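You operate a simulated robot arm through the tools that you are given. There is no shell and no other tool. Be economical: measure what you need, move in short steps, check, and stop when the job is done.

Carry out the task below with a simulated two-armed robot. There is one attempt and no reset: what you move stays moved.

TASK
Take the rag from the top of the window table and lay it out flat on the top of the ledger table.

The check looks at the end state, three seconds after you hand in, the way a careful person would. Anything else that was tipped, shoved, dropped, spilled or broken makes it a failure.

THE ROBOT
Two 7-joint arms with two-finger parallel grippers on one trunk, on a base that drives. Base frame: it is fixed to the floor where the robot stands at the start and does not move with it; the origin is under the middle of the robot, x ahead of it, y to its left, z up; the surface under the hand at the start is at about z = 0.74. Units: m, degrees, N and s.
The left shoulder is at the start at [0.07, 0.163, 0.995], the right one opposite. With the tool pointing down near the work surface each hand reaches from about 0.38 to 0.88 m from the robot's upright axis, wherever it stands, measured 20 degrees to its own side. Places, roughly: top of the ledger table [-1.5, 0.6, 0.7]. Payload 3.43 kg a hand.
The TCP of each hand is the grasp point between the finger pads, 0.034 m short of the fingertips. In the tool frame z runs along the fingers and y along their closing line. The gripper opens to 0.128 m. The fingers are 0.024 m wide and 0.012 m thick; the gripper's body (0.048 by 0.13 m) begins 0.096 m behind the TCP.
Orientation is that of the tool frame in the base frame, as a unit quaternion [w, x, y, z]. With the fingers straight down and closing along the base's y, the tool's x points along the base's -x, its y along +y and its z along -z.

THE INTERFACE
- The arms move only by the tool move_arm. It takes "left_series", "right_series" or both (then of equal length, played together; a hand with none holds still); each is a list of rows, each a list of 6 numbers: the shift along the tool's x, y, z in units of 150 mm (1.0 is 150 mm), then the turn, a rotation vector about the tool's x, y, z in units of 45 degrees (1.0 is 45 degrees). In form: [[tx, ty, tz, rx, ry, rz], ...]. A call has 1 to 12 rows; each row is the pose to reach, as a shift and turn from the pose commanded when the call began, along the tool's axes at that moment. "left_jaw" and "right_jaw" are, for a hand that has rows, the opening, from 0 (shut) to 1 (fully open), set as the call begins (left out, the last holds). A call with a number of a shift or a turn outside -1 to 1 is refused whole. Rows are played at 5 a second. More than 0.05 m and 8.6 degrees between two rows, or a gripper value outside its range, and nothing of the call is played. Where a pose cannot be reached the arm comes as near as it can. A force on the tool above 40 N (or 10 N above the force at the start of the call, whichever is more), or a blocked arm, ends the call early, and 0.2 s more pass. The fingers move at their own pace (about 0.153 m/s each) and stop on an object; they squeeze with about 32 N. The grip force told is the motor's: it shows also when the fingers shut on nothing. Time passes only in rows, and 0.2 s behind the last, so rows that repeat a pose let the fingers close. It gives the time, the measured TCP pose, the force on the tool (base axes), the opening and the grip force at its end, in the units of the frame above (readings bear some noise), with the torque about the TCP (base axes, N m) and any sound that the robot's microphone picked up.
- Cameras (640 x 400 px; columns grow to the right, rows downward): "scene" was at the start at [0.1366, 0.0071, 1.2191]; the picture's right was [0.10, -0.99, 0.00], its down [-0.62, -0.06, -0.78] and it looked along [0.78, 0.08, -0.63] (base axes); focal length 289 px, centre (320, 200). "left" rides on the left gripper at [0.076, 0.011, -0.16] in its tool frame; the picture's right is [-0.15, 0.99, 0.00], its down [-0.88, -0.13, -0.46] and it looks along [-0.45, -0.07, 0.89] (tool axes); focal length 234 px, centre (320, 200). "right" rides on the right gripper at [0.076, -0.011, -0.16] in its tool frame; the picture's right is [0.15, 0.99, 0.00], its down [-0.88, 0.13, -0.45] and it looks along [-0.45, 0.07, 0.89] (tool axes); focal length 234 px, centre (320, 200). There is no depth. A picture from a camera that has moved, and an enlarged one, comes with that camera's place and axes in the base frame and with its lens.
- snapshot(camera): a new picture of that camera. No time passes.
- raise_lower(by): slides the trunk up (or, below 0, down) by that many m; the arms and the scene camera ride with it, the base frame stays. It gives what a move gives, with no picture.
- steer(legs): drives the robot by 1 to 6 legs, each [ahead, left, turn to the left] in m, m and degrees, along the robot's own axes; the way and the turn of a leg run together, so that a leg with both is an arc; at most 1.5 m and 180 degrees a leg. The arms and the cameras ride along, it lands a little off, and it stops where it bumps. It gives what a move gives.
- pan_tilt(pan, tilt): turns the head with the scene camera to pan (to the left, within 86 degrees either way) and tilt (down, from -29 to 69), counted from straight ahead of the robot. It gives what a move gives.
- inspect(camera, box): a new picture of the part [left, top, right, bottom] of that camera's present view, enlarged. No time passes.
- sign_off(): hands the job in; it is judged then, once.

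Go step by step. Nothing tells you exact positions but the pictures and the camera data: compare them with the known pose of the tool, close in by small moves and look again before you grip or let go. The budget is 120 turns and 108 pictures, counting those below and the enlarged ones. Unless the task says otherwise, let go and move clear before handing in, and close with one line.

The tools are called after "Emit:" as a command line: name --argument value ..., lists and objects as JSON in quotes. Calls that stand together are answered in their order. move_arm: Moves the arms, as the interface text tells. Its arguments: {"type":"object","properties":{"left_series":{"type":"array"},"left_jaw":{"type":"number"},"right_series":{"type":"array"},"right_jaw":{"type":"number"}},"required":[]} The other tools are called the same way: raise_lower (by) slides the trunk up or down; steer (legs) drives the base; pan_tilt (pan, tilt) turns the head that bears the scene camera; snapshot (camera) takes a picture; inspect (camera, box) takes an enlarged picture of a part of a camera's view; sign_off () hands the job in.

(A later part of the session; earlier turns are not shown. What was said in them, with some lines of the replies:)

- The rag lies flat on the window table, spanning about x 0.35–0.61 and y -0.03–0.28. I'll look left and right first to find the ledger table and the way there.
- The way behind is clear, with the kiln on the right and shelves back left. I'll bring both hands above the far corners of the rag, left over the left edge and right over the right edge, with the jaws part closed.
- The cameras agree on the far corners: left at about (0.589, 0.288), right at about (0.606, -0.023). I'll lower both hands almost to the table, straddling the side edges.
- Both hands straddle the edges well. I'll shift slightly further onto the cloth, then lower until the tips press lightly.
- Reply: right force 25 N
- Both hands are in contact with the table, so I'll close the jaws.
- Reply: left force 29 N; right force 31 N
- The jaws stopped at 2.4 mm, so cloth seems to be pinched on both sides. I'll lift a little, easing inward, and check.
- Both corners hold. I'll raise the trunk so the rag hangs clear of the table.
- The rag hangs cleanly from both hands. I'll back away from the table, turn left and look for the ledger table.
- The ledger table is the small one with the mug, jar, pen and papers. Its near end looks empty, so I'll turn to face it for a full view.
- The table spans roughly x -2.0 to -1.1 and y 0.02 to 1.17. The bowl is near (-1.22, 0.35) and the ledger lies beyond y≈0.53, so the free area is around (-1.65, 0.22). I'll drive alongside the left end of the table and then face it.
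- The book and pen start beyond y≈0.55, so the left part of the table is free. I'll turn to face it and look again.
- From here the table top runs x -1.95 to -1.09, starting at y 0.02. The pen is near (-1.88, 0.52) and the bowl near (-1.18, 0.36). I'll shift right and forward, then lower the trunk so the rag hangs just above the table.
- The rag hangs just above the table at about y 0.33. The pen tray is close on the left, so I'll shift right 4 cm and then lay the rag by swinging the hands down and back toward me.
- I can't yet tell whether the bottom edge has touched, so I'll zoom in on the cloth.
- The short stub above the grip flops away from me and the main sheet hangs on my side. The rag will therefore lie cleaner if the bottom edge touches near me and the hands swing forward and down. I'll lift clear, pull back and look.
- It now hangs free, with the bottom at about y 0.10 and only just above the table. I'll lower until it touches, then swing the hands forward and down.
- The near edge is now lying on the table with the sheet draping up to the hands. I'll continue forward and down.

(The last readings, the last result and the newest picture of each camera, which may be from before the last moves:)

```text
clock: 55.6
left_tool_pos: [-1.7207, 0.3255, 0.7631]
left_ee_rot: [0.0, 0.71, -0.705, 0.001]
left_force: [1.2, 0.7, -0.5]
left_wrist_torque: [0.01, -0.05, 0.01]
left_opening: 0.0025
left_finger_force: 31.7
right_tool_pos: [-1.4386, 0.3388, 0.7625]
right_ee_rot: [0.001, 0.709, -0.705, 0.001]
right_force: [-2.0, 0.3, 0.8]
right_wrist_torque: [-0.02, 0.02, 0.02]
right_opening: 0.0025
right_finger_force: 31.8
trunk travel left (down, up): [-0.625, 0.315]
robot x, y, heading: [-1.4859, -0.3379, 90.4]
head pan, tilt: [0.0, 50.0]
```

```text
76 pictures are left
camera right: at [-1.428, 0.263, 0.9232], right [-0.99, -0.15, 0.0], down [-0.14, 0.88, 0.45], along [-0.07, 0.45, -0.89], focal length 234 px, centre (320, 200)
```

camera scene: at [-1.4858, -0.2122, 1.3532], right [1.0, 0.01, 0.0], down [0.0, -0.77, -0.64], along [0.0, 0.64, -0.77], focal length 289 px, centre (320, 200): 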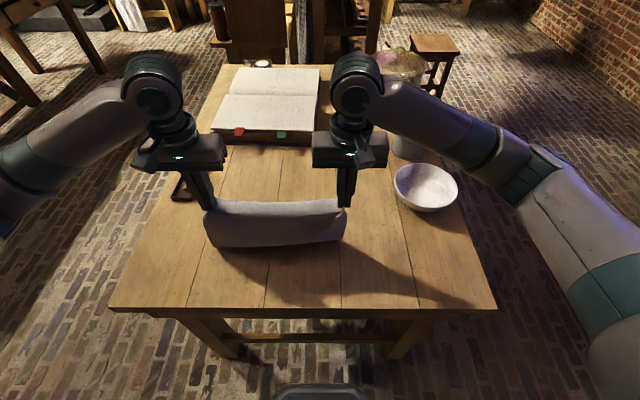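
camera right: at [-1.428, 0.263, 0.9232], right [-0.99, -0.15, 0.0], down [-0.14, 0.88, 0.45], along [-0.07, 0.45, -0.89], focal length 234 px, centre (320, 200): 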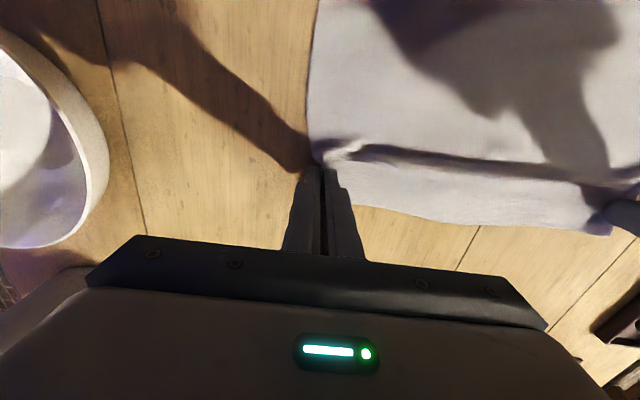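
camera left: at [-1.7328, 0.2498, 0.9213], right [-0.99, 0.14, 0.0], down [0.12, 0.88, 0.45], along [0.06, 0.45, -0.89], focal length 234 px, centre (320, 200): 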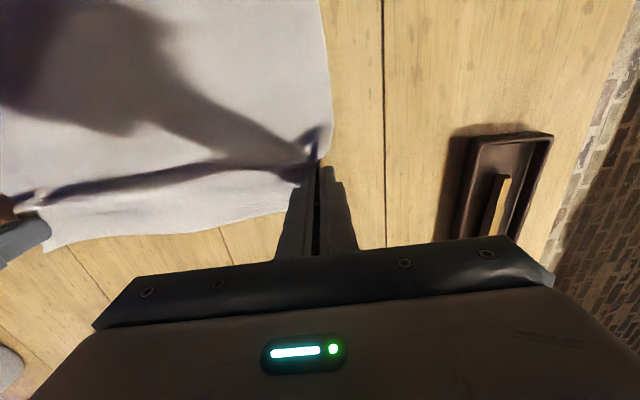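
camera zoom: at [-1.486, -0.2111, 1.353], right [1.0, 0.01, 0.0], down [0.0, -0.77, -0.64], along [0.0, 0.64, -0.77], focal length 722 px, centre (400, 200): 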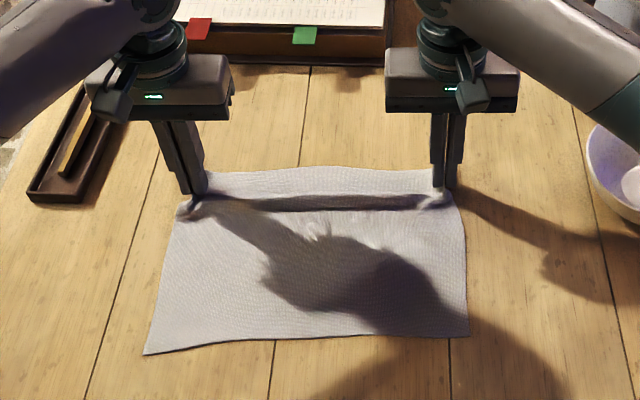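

Nearly flat, with only a small ridge between the grips. I'll lower to contact while easing forward a little.

Emit:
move_arm --left_series '[[-0.02, 0, 0.06, 0, 0, 0], [-0.03, 0, 0.1, 0, 0, 0], [-0.04, 0, 0.13, 0, 0, 0], [-0.05, 0, 0.15, 0, 0, 0], [-0.05, 0, 0.165, 0, 0, 0], [-0.05, 0, 0.18, 0, 0, 0], [-0.05, 0, 0.195, 0, 0, 0]]' --right_series '[[-0.02, 0, 0.06, 0, 0, 0], [-0.03, 0, 0.1, 0, 0, 0], [-0.04, 0, 0.13, 0, 0, 0], [-0.05, 0, 0.15, 0, 0, 0], [-0.05, 0, 0.165, 0, 0, 0], [-0.05, 0, 0.18, 0, 0, 0], [-0.05, 0, 0.195, 0, 0, 0]]'

Emit:
inspect --camera "scene" --box '[160, 120, 416, 280]'

```text
clock: 56.4
left_tool_pos: [-1.7214, 0.3328, 0.7547]
left_ee_rot: [-0.006, 0.71, -0.705, -0.004]
left_force: [0.2, -5.0, 24.8]
left_wrist_torque: [-0.34, -0.2, 0.0]
left_opening: 0.0024
left_finger_force: 31.4
right_tool_pos: [-1.4411, 0.3438, 0.7556]
right_ee_rot: [-0.002, 0.709, -0.705, -0.007]
right_force: [1.7, -3.9, 24.1]
right_wrist_torque: [-0.32, 0.13, 0.07]
right_opening: 0.0019
right_finger_force: 32.4
trunk travel left (down, up): [-0.625, 0.315]
robot x, y, heading: [-1.4901, -0.3378, 90.1]
head pan, tilt: [0.0, 50.0]
stopped in row 3 (left hand): the force on the tool passed its limit at 43 N (the readings are from after the stop); the commanded pose is now the measured one
```

```text
2.50 times, centred on (288, 200) of scene
camera zoom: at [-1.4852, -0.2168, 1.354], right [1.0, 0.01, 0.0], down [0.0, -0.76, -0.65], along [0.0, 0.65, -0.76], focal length 722 px, centre (400, 200)
```

zoom: 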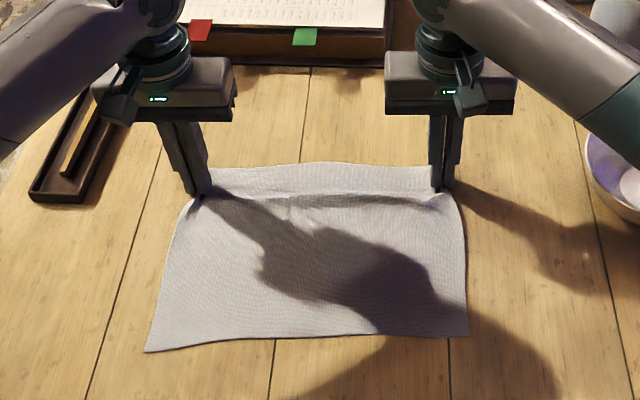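

Contact came at TCP z≈0.755. I'll ease off 2 mm, spread the hands slightly to stretch the far edge, then open the jaws.

Emit:
move_arm --left_series '[[0, 0.01, -0.015, 0, 0, 0], [0, 0.02, -0.015, 0, 0, 0], [0, 0.02, -0.015, 0, 0, 0]]' --right_series '[[0, -0.01, -0.015, 0, 0, 0], [0, -0.02, -0.015, 0, 0, 0], [0, -0.02, -0.015, 0, 0, 0]]'

Emit:
move_arm --left_series '[[0, 0, -0.005, 0, 0, 0], [0, 0, -0.01, 0, 0, 0], [0, 0, -0.01, 0, 0, 0]]' --right_series '[[0, 0, -0.005, 0, 0, 0], [0, 0, -0.01, 0, 0, 0], [0, 0, -0.01, 0, 0, 0]]' --left_jaw 0.25 --right_jaw 0.25

Emit:
inspect --camera "scene" --box '[160, 120, 416, 280]'

Emit:
snapshot --camera "left"

Emit:
snapshot --camera "right"

```text
clock: 57.2
left_tool_pos: [-1.723, 0.3315, 0.7534]
left_ee_rot: [-0.005, 0.708, -0.706, -0.003]
left_force: [9.8, 4.6, 27.6]
left_wrist_torque: [0.0, -0.5, 0.1]
left_opening: 0.0023
left_finger_force: 32.1
right_tool_pos: [-1.4376, 0.3428, 0.7555]
right_ee_rot: [-0.001, 0.709, -0.705, -0.006]
right_force: [-8.1, 2.5, 20.1]
right_wrist_torque: [-0.08, 0.49, -0.05]
right_opening: 0.0023
right_finger_force: 31.9
trunk travel left (down, up): [-0.625, 0.315]
robot x, y, heading: [-1.4844, -0.3356, 90.2]
head pan, tilt: [0.0, 50.0]
```

```text
clock: 58.0
left_tool_pos: [-1.7248, 0.3313, 0.7559]
left_ee_rot: [-0.003, 0.709, -0.705, -0.004]
left_force: [-5.7, -0.9, 23.3]
left_wrist_torque: [-0.16, -0.29, -0.06]
left_opening: 0.0287
left_finger_force: 0.0
right_tool_pos: [-1.4368, 0.3426, 0.7558]
right_ee_rot: [-0.003, 0.709, -0.705, -0.004]
right_force: [4.5, 0.5, 16.8]
right_wrist_torque: [-0.12, 0.2, 0.0]
right_opening: 0.0296
right_finger_force: 0.2
trunk travel left (down, up): [-0.625, 0.315]
robot x, y, heading: [-1.4868, -0.3387, 90.3]
head pan, tilt: [0.0, 50.0]
```

```text
2.50 times, centred on (288, 200) of scene
camera zoom: at [-1.4853, -0.2168, 1.3535], right [1.0, 0.01, 0.0], down [0.0, -0.76, -0.65], along [0.0, 0.65, -0.76], focal length 722 px, centre (400, 200)
```

zoom: 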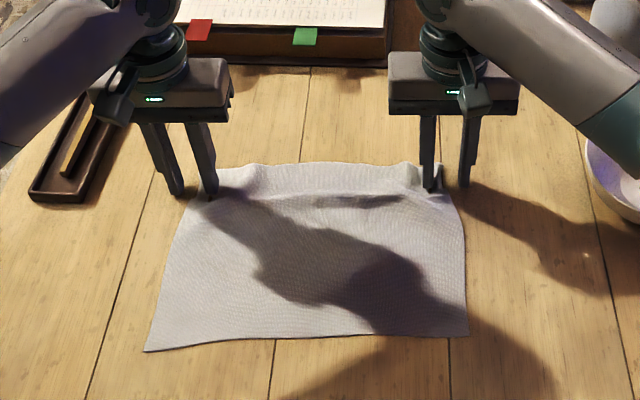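

```text
73 pictures are left
camera left: at [-1.7361, 0.2525, 0.914], right [-0.99, 0.14, 0.0], down [0.12, 0.88, 0.46], along [0.06, 0.46, -0.89], focal length 234 px, centre (320, 200)
```

left: 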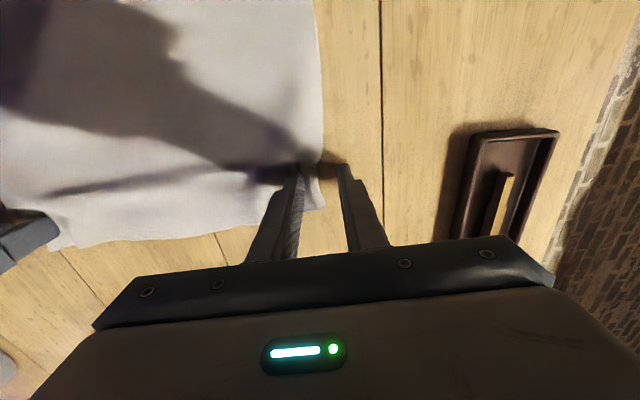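

```text
72 pictures are left
camera right: at [-1.4248, 0.2659, 0.9154], right [-0.99, -0.15, 0.0], down [-0.13, 0.88, 0.46], along [-0.07, 0.46, -0.89], focal length 234 px, centre (320, 200)
```

right: 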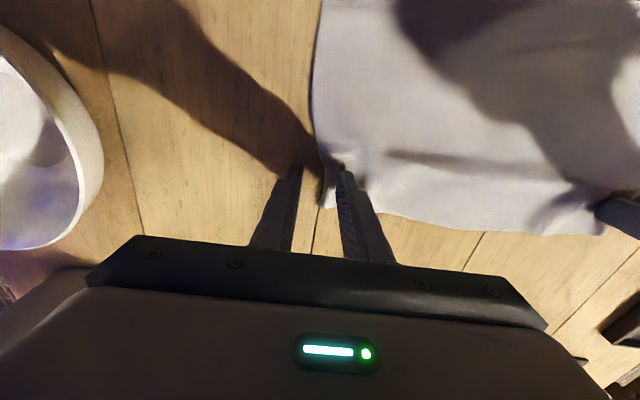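

The rag is released and the inner fingers still rest on it. I'll lift both hands straight up and look.

Emit:
move_arm --left_series '[[0, 0, -0.05, 0, 0, 0], [0, 0, -0.15, 0, 0, 0], [0, 0, -0.35, 0, 0, 0], [0, 0, -0.6, 0, 0, 0], [0, 0, -0.9, 0, 0, 0]]' --right_series '[[0, 0, -0.05, 0, 0, 0], [0, 0, -0.15, 0, 0, 0], [0, 0, -0.35, 0, 0, 0], [0, 0, -0.6, 0, 0, 0], [0, 0, -0.9, 0, 0, 0]]'

Emit:
inspect --camera "scene" --box '[160, 120, 416, 280]'

Emit:
snapshot --camera "left"

Emit:
snapshot --camera "right"

```text
clock: 59.2
left_tool_pos: [-1.7249, 0.3317, 0.8885]
left_ee_rot: [-0.003, 0.71, -0.704, -0.003]
left_force: [0.1, 0.1, 0.4]
left_wrist_torque: [0.01, 0.01, -0.01]
left_opening: 0.0318
left_finger_force: 0.1
right_tool_pos: [-1.4359, 0.3441, 0.8874]
right_ee_rot: [0.0, 0.709, -0.705, -0.003]
right_force: [-0.4, -0.2, 0.3]
right_wrist_torque: [0.03, 0.0, 0.0]
right_opening: 0.0321
right_finger_force: 0.0
trunk travel left (down, up): [-0.625, 0.315]
robot x, y, heading: [-1.4858, -0.3389, 90.1]
head pan, tilt: [0.0, 50.0]
```

```text
2.50 times, centred on (288, 200) of scene
camera zoom: at [-1.4853, -0.2135, 1.353], right [1.0, 0.01, 0.0], down [0.0, -0.77, -0.64], along [0.0, 0.64, -0.77], focal length 722 px, centre (400, 200)
```

zoom: 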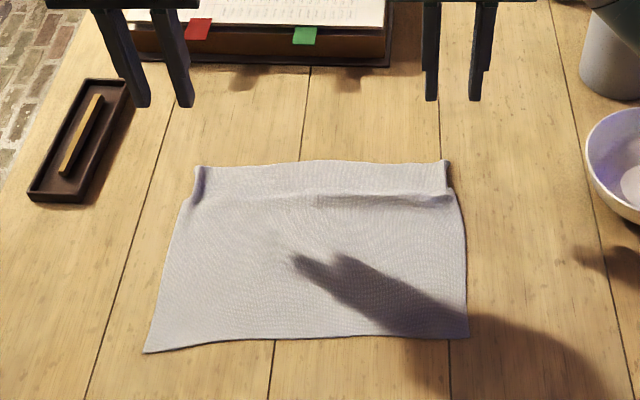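

```text
70 pictures are left
camera left: at [-1.7363, 0.2536, 1.0472], right [-0.99, 0.14, 0.0], down [0.12, 0.88, 0.46], along [0.06, 0.46, -0.89], focal length 234 px, centre (320, 200)
```

left: 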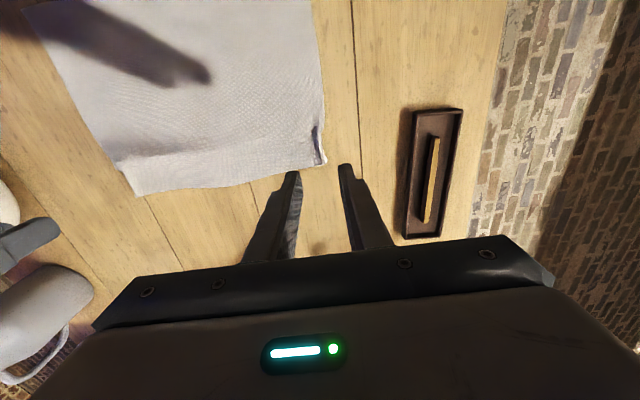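

```text
69 pictures are left
camera right: at [-1.424, 0.267, 1.0479], right [-0.99, -0.15, 0.0], down [-0.13, 0.88, 0.46], along [-0.07, 0.46, -0.89], focal length 234 px, centre (320, 200)
```

right: 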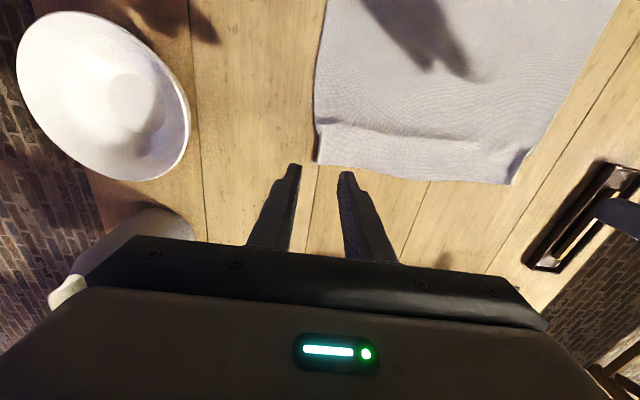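

It lies nearly flat, with a low ridge along the grip line and small buckles at the two far corners. I'll take a closer look.

Emit:
inspect --camera "scene" --box '[220, 172, 360, 260]'

Emit:
inspect --camera "left" --box '[80, 60, 360, 235]'

```text
4.55 times, centred on (290, 216) of scene
camera zoom: at [-1.4853, -0.2135, 1.353], right [1.0, 0.01, 0.0], down [0.0, -0.77, -0.64], along [0.0, 0.64, -0.77], focal length 1313 px, centre (456, 127)
```

zoom: 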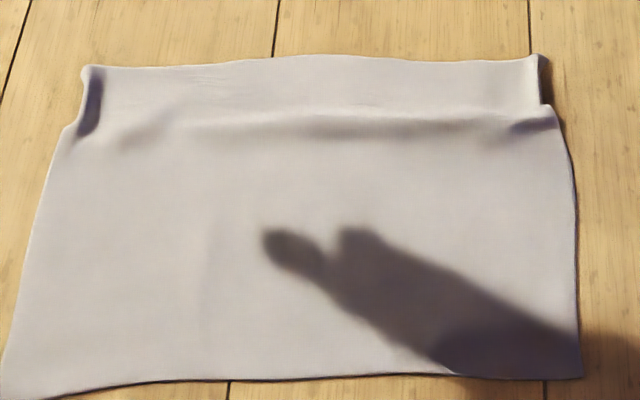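

```text
2.29 times, centred on (220, 148) of left
camera zoom: at [-1.7363, 0.2536, 1.0472], right [-0.99, 0.14, 0.0], down [0.12, 0.88, 0.46], along [0.06, 0.46, -0.89], focal length 535 px, centre (549, 320)
```

zoom: 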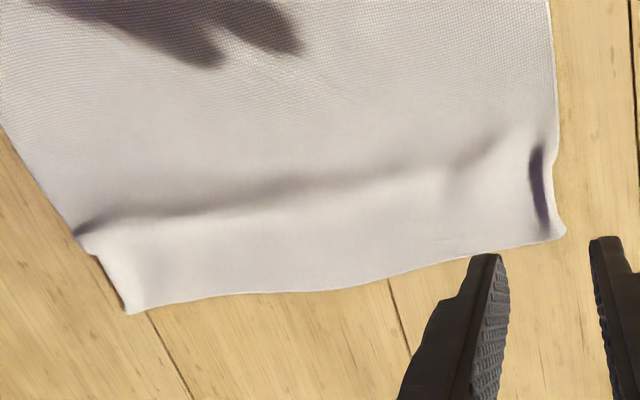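

I'll smooth the far edge by pressing lightly with shut fingers just inside each far corner and sweeping outward and forward.

Emit:
move_arm --left_series '[[-0.09, -0.2, 0, 0, 0, 0], [-0.09, -0.2, 0.3, 0, 0, 0], [-0.09, -0.2, 0.55, 0, 0, 0], [-0.09, -0.2, 0.75, 0, 0, 0], [-0.09, -0.2, 0.8, 0, 0, 0], [-0.09, -0.2, 0.83, 0, 0, 0], [-0.09, -0.2, 0.85, 0, 0, 0]]' --right_series '[[-0.07, 0.16, 0, 0, 0, 0], [-0.07, 0.16, 0.3, 0, 0, 0], [-0.07, 0.16, 0.55, 0, 0, 0], [-0.07, 0.16, 0.75, 0, 0, 0], [-0.07, 0.16, 0.8, 0, 0, 0], [-0.07, 0.16, 0.83, 0, 0, 0], [-0.07, 0.16, 0.85, 0, 0, 0]]' --left_jaw 0 --right_jaw 0

Emit:
inspect --camera "scene" --box '[160, 120, 416, 280]'

```text
clock: 60.8
left_tool_pos: [-1.6954, 0.3477, 0.76]
left_ee_rot: [-0.003, 0.71, -0.704, -0.001]
left_force: [-0.3, -0.2, -0.9]
left_wrist_torque: [0.01, 0.04, 0.07]
left_opening: 0.0002
left_finger_force: 31.1
right_tool_pos: [-1.4605, 0.3551, 0.7595]
right_ee_rot: [-0.001, 0.709, -0.705, -0.003]
right_force: [-1.0, -0.2, 0.8]
right_wrist_torque: [0.01, 0.02, -0.01]
right_opening: 0.0001
right_finger_force: 32.3
trunk travel left (down, up): [-0.625, 0.315]
robot x, y, heading: [-1.4879, -0.3384, 90.2]
head pan, tilt: [0.0, 50.0]
```

```text
2.50 times, centred on (288, 200) of scene
camera zoom: at [-1.4859, -0.2118, 1.3531], right [1.0, 0.01, 0.0], down [0.0, -0.77, -0.64], along [0.0, 0.64, -0.77], focal length 722 px, centre (400, 200)
```

zoom: 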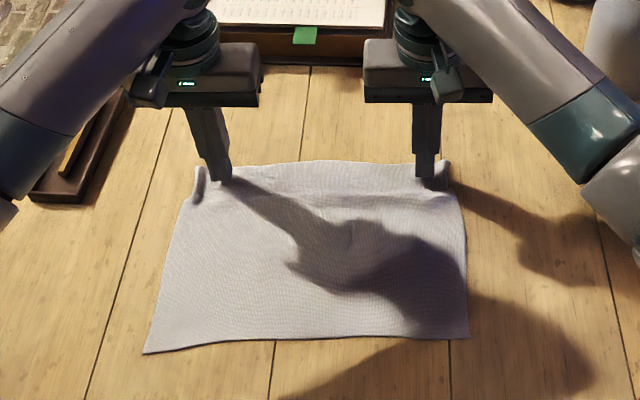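

Both fingertips are just above the cloth. I'll press and sweep.

Emit:
move_arm --left_series '[[0, 0, 0.017, 0, 0, 0], [0, 0, 0.03, 0, 0, 0], [-0.04, 0.04, 0.03, 0, 0, 0], [-0.08, 0.09, 0.03, 0, 0, 0], [-0.11, 0.15, 0.03, 0, 0, 0], [-0.13, 0.22, 0.03, 0, 0, 0], [-0.13, 0.28, 0.025, 0, 0, 0]]' --right_series '[[0, 0, 0.017, 0, 0, 0], [0, 0, 0.03, 0, 0, 0], [-0.04, -0.04, 0.03, 0, 0, 0], [-0.08, -0.09, 0.03, 0, 0, 0], [-0.11, -0.15, 0.03, 0, 0, 0], [-0.13, -0.22, 0.03, 0, 0, 0], [-0.13, -0.28, 0.025, 0, 0, 0]]'

Emit:
inspect --camera "scene" --box '[160, 120, 416, 280]'

```text
clock: 62.4
left_tool_pos: [-1.7365, 0.3664, 0.7556]
left_ee_rot: [-0.002, 0.71, -0.705, -0.001]
left_force: [0.1, -0.2, 1.4]
left_wrist_torque: [0.03, -0.03, -0.02]
left_opening: 0.0
left_finger_force: 31.9
right_tool_pos: [-1.4186, 0.375, 0.7564]
right_ee_rot: [-0.002, 0.71, -0.704, -0.003]
right_force: [0.1, -0.9, 0.3]
right_wrist_torque: [0.01, 0.02, -0.02]
right_opening: 0.0001
right_finger_force: 31.9
trunk travel left (down, up): [-0.625, 0.315]
robot x, y, heading: [-1.4872, -0.3376, 90.2]
head pan, tilt: [0.0, 50.0]
```

```text
2.50 times, centred on (288, 200) of scene
camera zoom: at [-1.4857, -0.2121, 1.353], right [1.0, 0.01, 0.0], down [0.0, -0.77, -0.64], along [0.0, 0.64, -0.77], focal length 722 px, centre (400, 200)
```

zoom: 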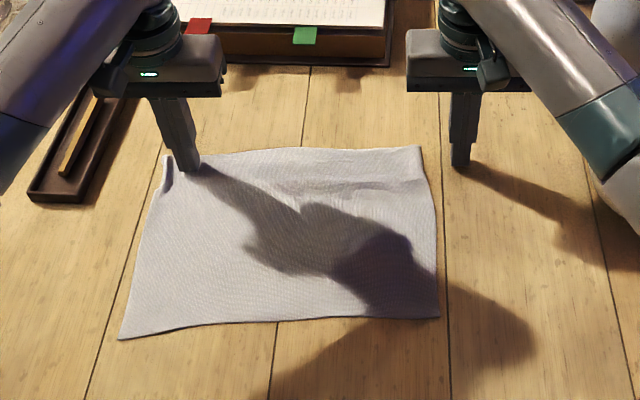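

The left sweep moved the whole rag about 2 cm, which is harmless. The right corner is now flat and the left one is still slightly curled. I'll pin the cloth with the right hand and sweep the left corner outward.

Emit:
move_arm --right_series '[[0, 0, -0.2, 0, 0, 0], [0.2, 0.15, -0.2, 0, 0, 0], [0.4, 0.35, -0.2, 0, 0, 0], [0.6, 0.5, -0.2, 0, 0, 0], [0.63, 0.55, -0.05, 0, 0, 0], [0.63, 0.55, 0, 0, 0, 0], [0.63, 0.55, 0.02, 0, 0, 0], [0.63, 0.55, 0.035, 0, 0, 0], [0.63, 0.55, 0.045, 0, 0, 0]]'

```text
clock: 64.4
left_tool_pos: [-1.7368, 0.364, 0.7565]
left_ee_rot: [-0.002, 0.71, -0.705, -0.002]
left_force: [0.0, -0.5, 0.6]
left_wrist_torque: [0.0, 0.02, 0.0]
left_opening: 0.0002
left_finger_force: 31.7
right_tool_pos: [-1.501, 0.281, 0.756]
right_ee_rot: [-0.003, 0.71, -0.705, -0.008]
right_force: [1.7, -5.0, 22.5]
right_wrist_torque: [-0.38, -0.14, 0.0]
right_opening: 0.0001
right_finger_force: 31.5
trunk travel left (down, up): [-0.625, 0.315]
robot x, y, heading: [-1.485, -0.3382, 90.3]
head pan, tilt: [0.0, 50.0]
stopped in row 9 (right hand): the force on the tool passed its limit at 42 N (the readings are from after the stop); the commanded pose is now the measured one
```

The right hand pins the cloth at 22 N. Now I'll sweep the left corner outward.

Emit:
move_arm --left_series '[[0, 0, 0.008, 0, 0, 0], [0, 0.05, 0.008, 0, 0, 0], [-0.02, 0.1, 0.008, 0, 0, 0], [-0.03, 0.15, 0.008, 0, 0, 0], [-0.04, 0.2, 0.008, 0, 0, 0], [-0.04, 0.26, 0.008, 0, 0, 0], [-0.04, 0.3, 0, 0, 0, 0]]'

Emit:
inspect --camera "scene" --box '[160, 120, 416, 280]'

```text
clock: 66.0
left_tool_pos: [-1.7814, 0.3709, 0.7572]
left_ee_rot: [-0.003, 0.71, -0.705, -0.002]
left_force: [0.2, 0.0, -0.5]
left_wrist_torque: [0.01, -0.02, 0.01]
left_opening: 0.0001
left_finger_force: 32.1
right_tool_pos: [-1.5018, 0.2818, 0.7548]
right_ee_rot: [-0.002, 0.71, -0.705, -0.008]
right_force: [-2.0, 9.7, 36.2]
right_wrist_torque: [0.05, -0.08, 0.01]
right_opening: 0.0
right_finger_force: 32.1
trunk travel left (down, up): [-0.625, 0.315]
robot x, y, heading: [-1.4814, -0.3375, 90.0]
head pan, tilt: [0.0, 50.0]
```

```text
2.50 times, centred on (288, 200) of scene
camera zoom: at [-1.486, -0.215, 1.3535], right [1.0, 0.01, 0.0], down [0.0, -0.76, -0.64], along [0.0, 0.64, -0.76], focal length 722 px, centre (400, 200)
```

zoom: 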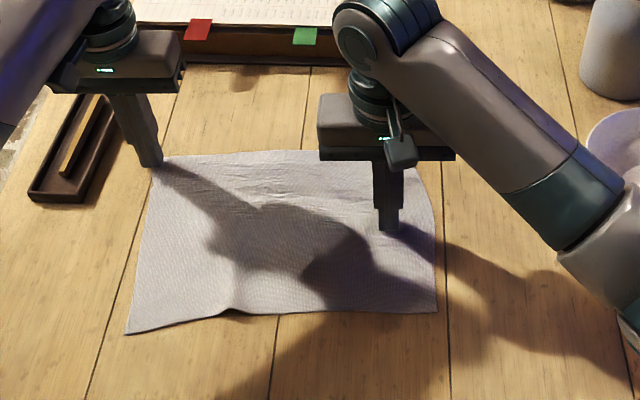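

The left corner is flat now. I'll lift both hands and check.

Emit:
move_arm --left_series '[[0, 0, -0.1, 0, 0, 0], [0, 0, -0.35, 0, 0, 0], [0, 0, -0.65, 0, 0, 0], [0, 0, -0.9, 0, 0, 0]]' --right_series '[[0, 0, -0.1, 0, 0, 0], [0, 0, -0.35, 0, 0, 0], [-0.15, -0.15, -0.6, 0, 0, 0], [-0.3, -0.3, -0.85, 0, 0, 0]]'

Emit:
inspect --camera "scene" --box '[190, 162, 366, 272]'

Emit:
snapshot --camera "scene"

```text
clock: 67.0
left_tool_pos: [-1.7816, 0.371, 0.8915]
left_ee_rot: [-0.003, 0.71, -0.704, 0.0]
left_force: [-0.3, -0.1, -0.6]
left_wrist_torque: [0.04, 0.02, -0.01]
left_opening: 0.0003
left_finger_force: 32.0
right_tool_pos: [-1.4546, 0.3236, 0.8805]
right_ee_rot: [-0.002, 0.709, -0.705, -0.006]
right_force: [0.6, 0.2, -0.6]
right_wrist_torque: [-0.01, 0.02, -0.01]
right_opening: 0.0001
right_finger_force: 31.8
trunk travel left (down, up): [-0.625, 0.315]
robot x, y, heading: [-1.4862, -0.3351, 90.4]
head pan, tilt: [0.0, 50.0]
```

```text
3.64 times, centred on (278, 217) of scene
camera zoom: at [-1.4851, -0.2132, 1.353], right [1.0, 0.01, 0.0], down [0.0, -0.77, -0.64], along [0.0, 0.64, -0.77], focal length 1050 px, centre (473, 138)
```

zoom: 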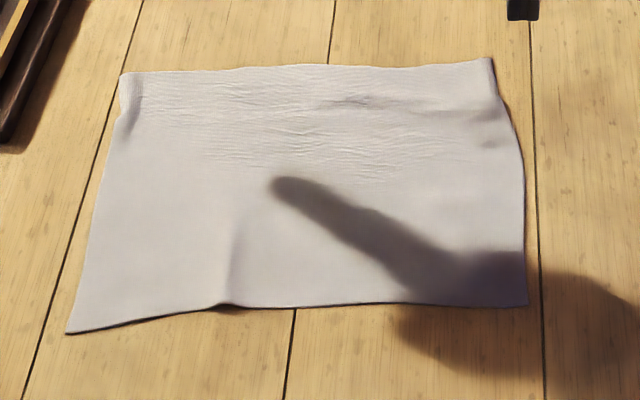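

```text
62 pictures are left
camera scene: at [-1.4851, -0.2132, 1.353], right [1.0, 0.01, 0.0], down [0.0, -0.77, -0.64], along [0.0, 0.64, -0.77], focal length 289 px, centre (320, 200)
```

scene: 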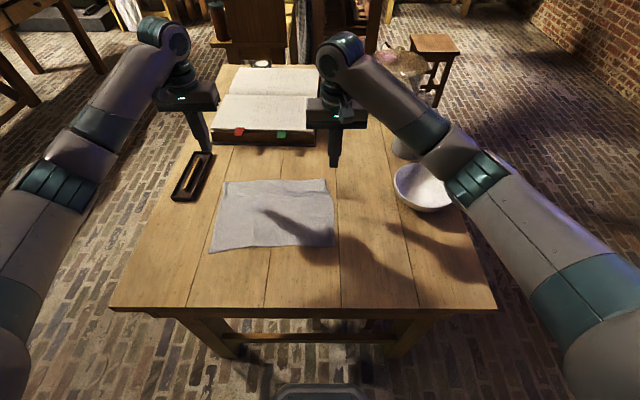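

The rag is flat on the table, fully supported and clear of the tray, book and bowl. I'll raise the trunk and back away.

Emit:
raise_lower --by 0.25

Emit:
steer --legs '[[-0.25, 0, 0]]'

Emit:
snapshot --camera "scene"

```text
clock: 69.6
left_tool_pos: [-1.7824, 0.3719, 1.1405]
left_ee_rot: [-0.002, 0.709, -0.705, -0.002]
left_force: [0.0, -0.1, -0.1]
left_wrist_torque: [0.02, 0.0, 0.03]
left_opening: 0.0003
left_finger_force: 32.1
right_tool_pos: [-1.4561, 0.3261, 1.1298]
right_ee_rot: [-0.002, 0.71, -0.704, -0.006]
right_force: [0.0, 0.1, 0.9]
right_wrist_torque: [0.03, 0.02, 0.06]
right_opening: 0.0
right_finger_force: 32.0
trunk travel left (down, up): [-0.875, 0.065]
robot x, y, heading: [-1.484, -0.3402, 90.3]
head pan, tilt: [0.0, 50.0]
```

```text
clock: 71.4
left_tool_pos: [-1.7806, 0.1247, 1.1392]
left_ee_rot: [-0.001, 0.709, -0.705, -0.001]
left_force: [0.7, -0.7, -0.4]
left_wrist_torque: [-0.02, 0.0, 0.0]
left_opening: 0.0001
left_finger_force: 32.8
right_tool_pos: [-1.4541, 0.0777, 1.129]
right_ee_rot: [-0.003, 0.709, -0.705, -0.005]
right_force: [-0.4, 0.3, 0.2]
right_wrist_torque: [-0.02, 0.0, 0.0]
right_opening: 0.0
right_finger_force: 32.6
trunk travel left (down, up): [-0.875, 0.065]
robot x, y, heading: [-1.4885, -0.5824, 90.1]
head pan, tilt: [0.0, 50.0]
```

```text
61 pictures are left
camera scene: at [-1.4846, -0.4577, 1.6028], right [1.0, 0.0, 0.0], down [0.0, -0.77, -0.64], along [0.0, 0.64, -0.77], focal length 289 px, centre (320, 200)
```

scene: 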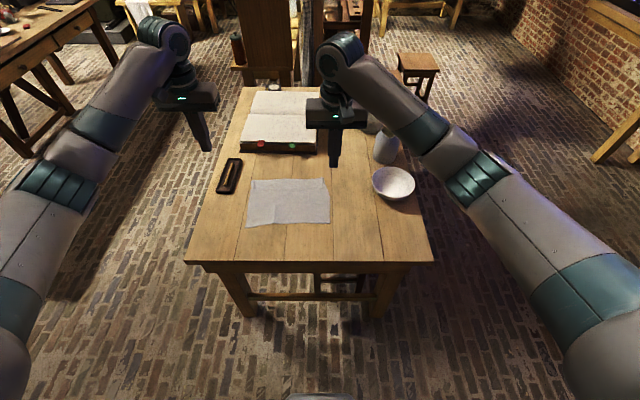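

The rag lies flat on the ledger table, nothing else has moved and the hands are clear, so I'm handing in.

Emit:
sign_off

```text
The job is handed in.
```

The rag from the window table is laid out flat on the ledger table, apart from a few faint wrinkles. Nothing else was disturbed in either table area as far as the pictures show.
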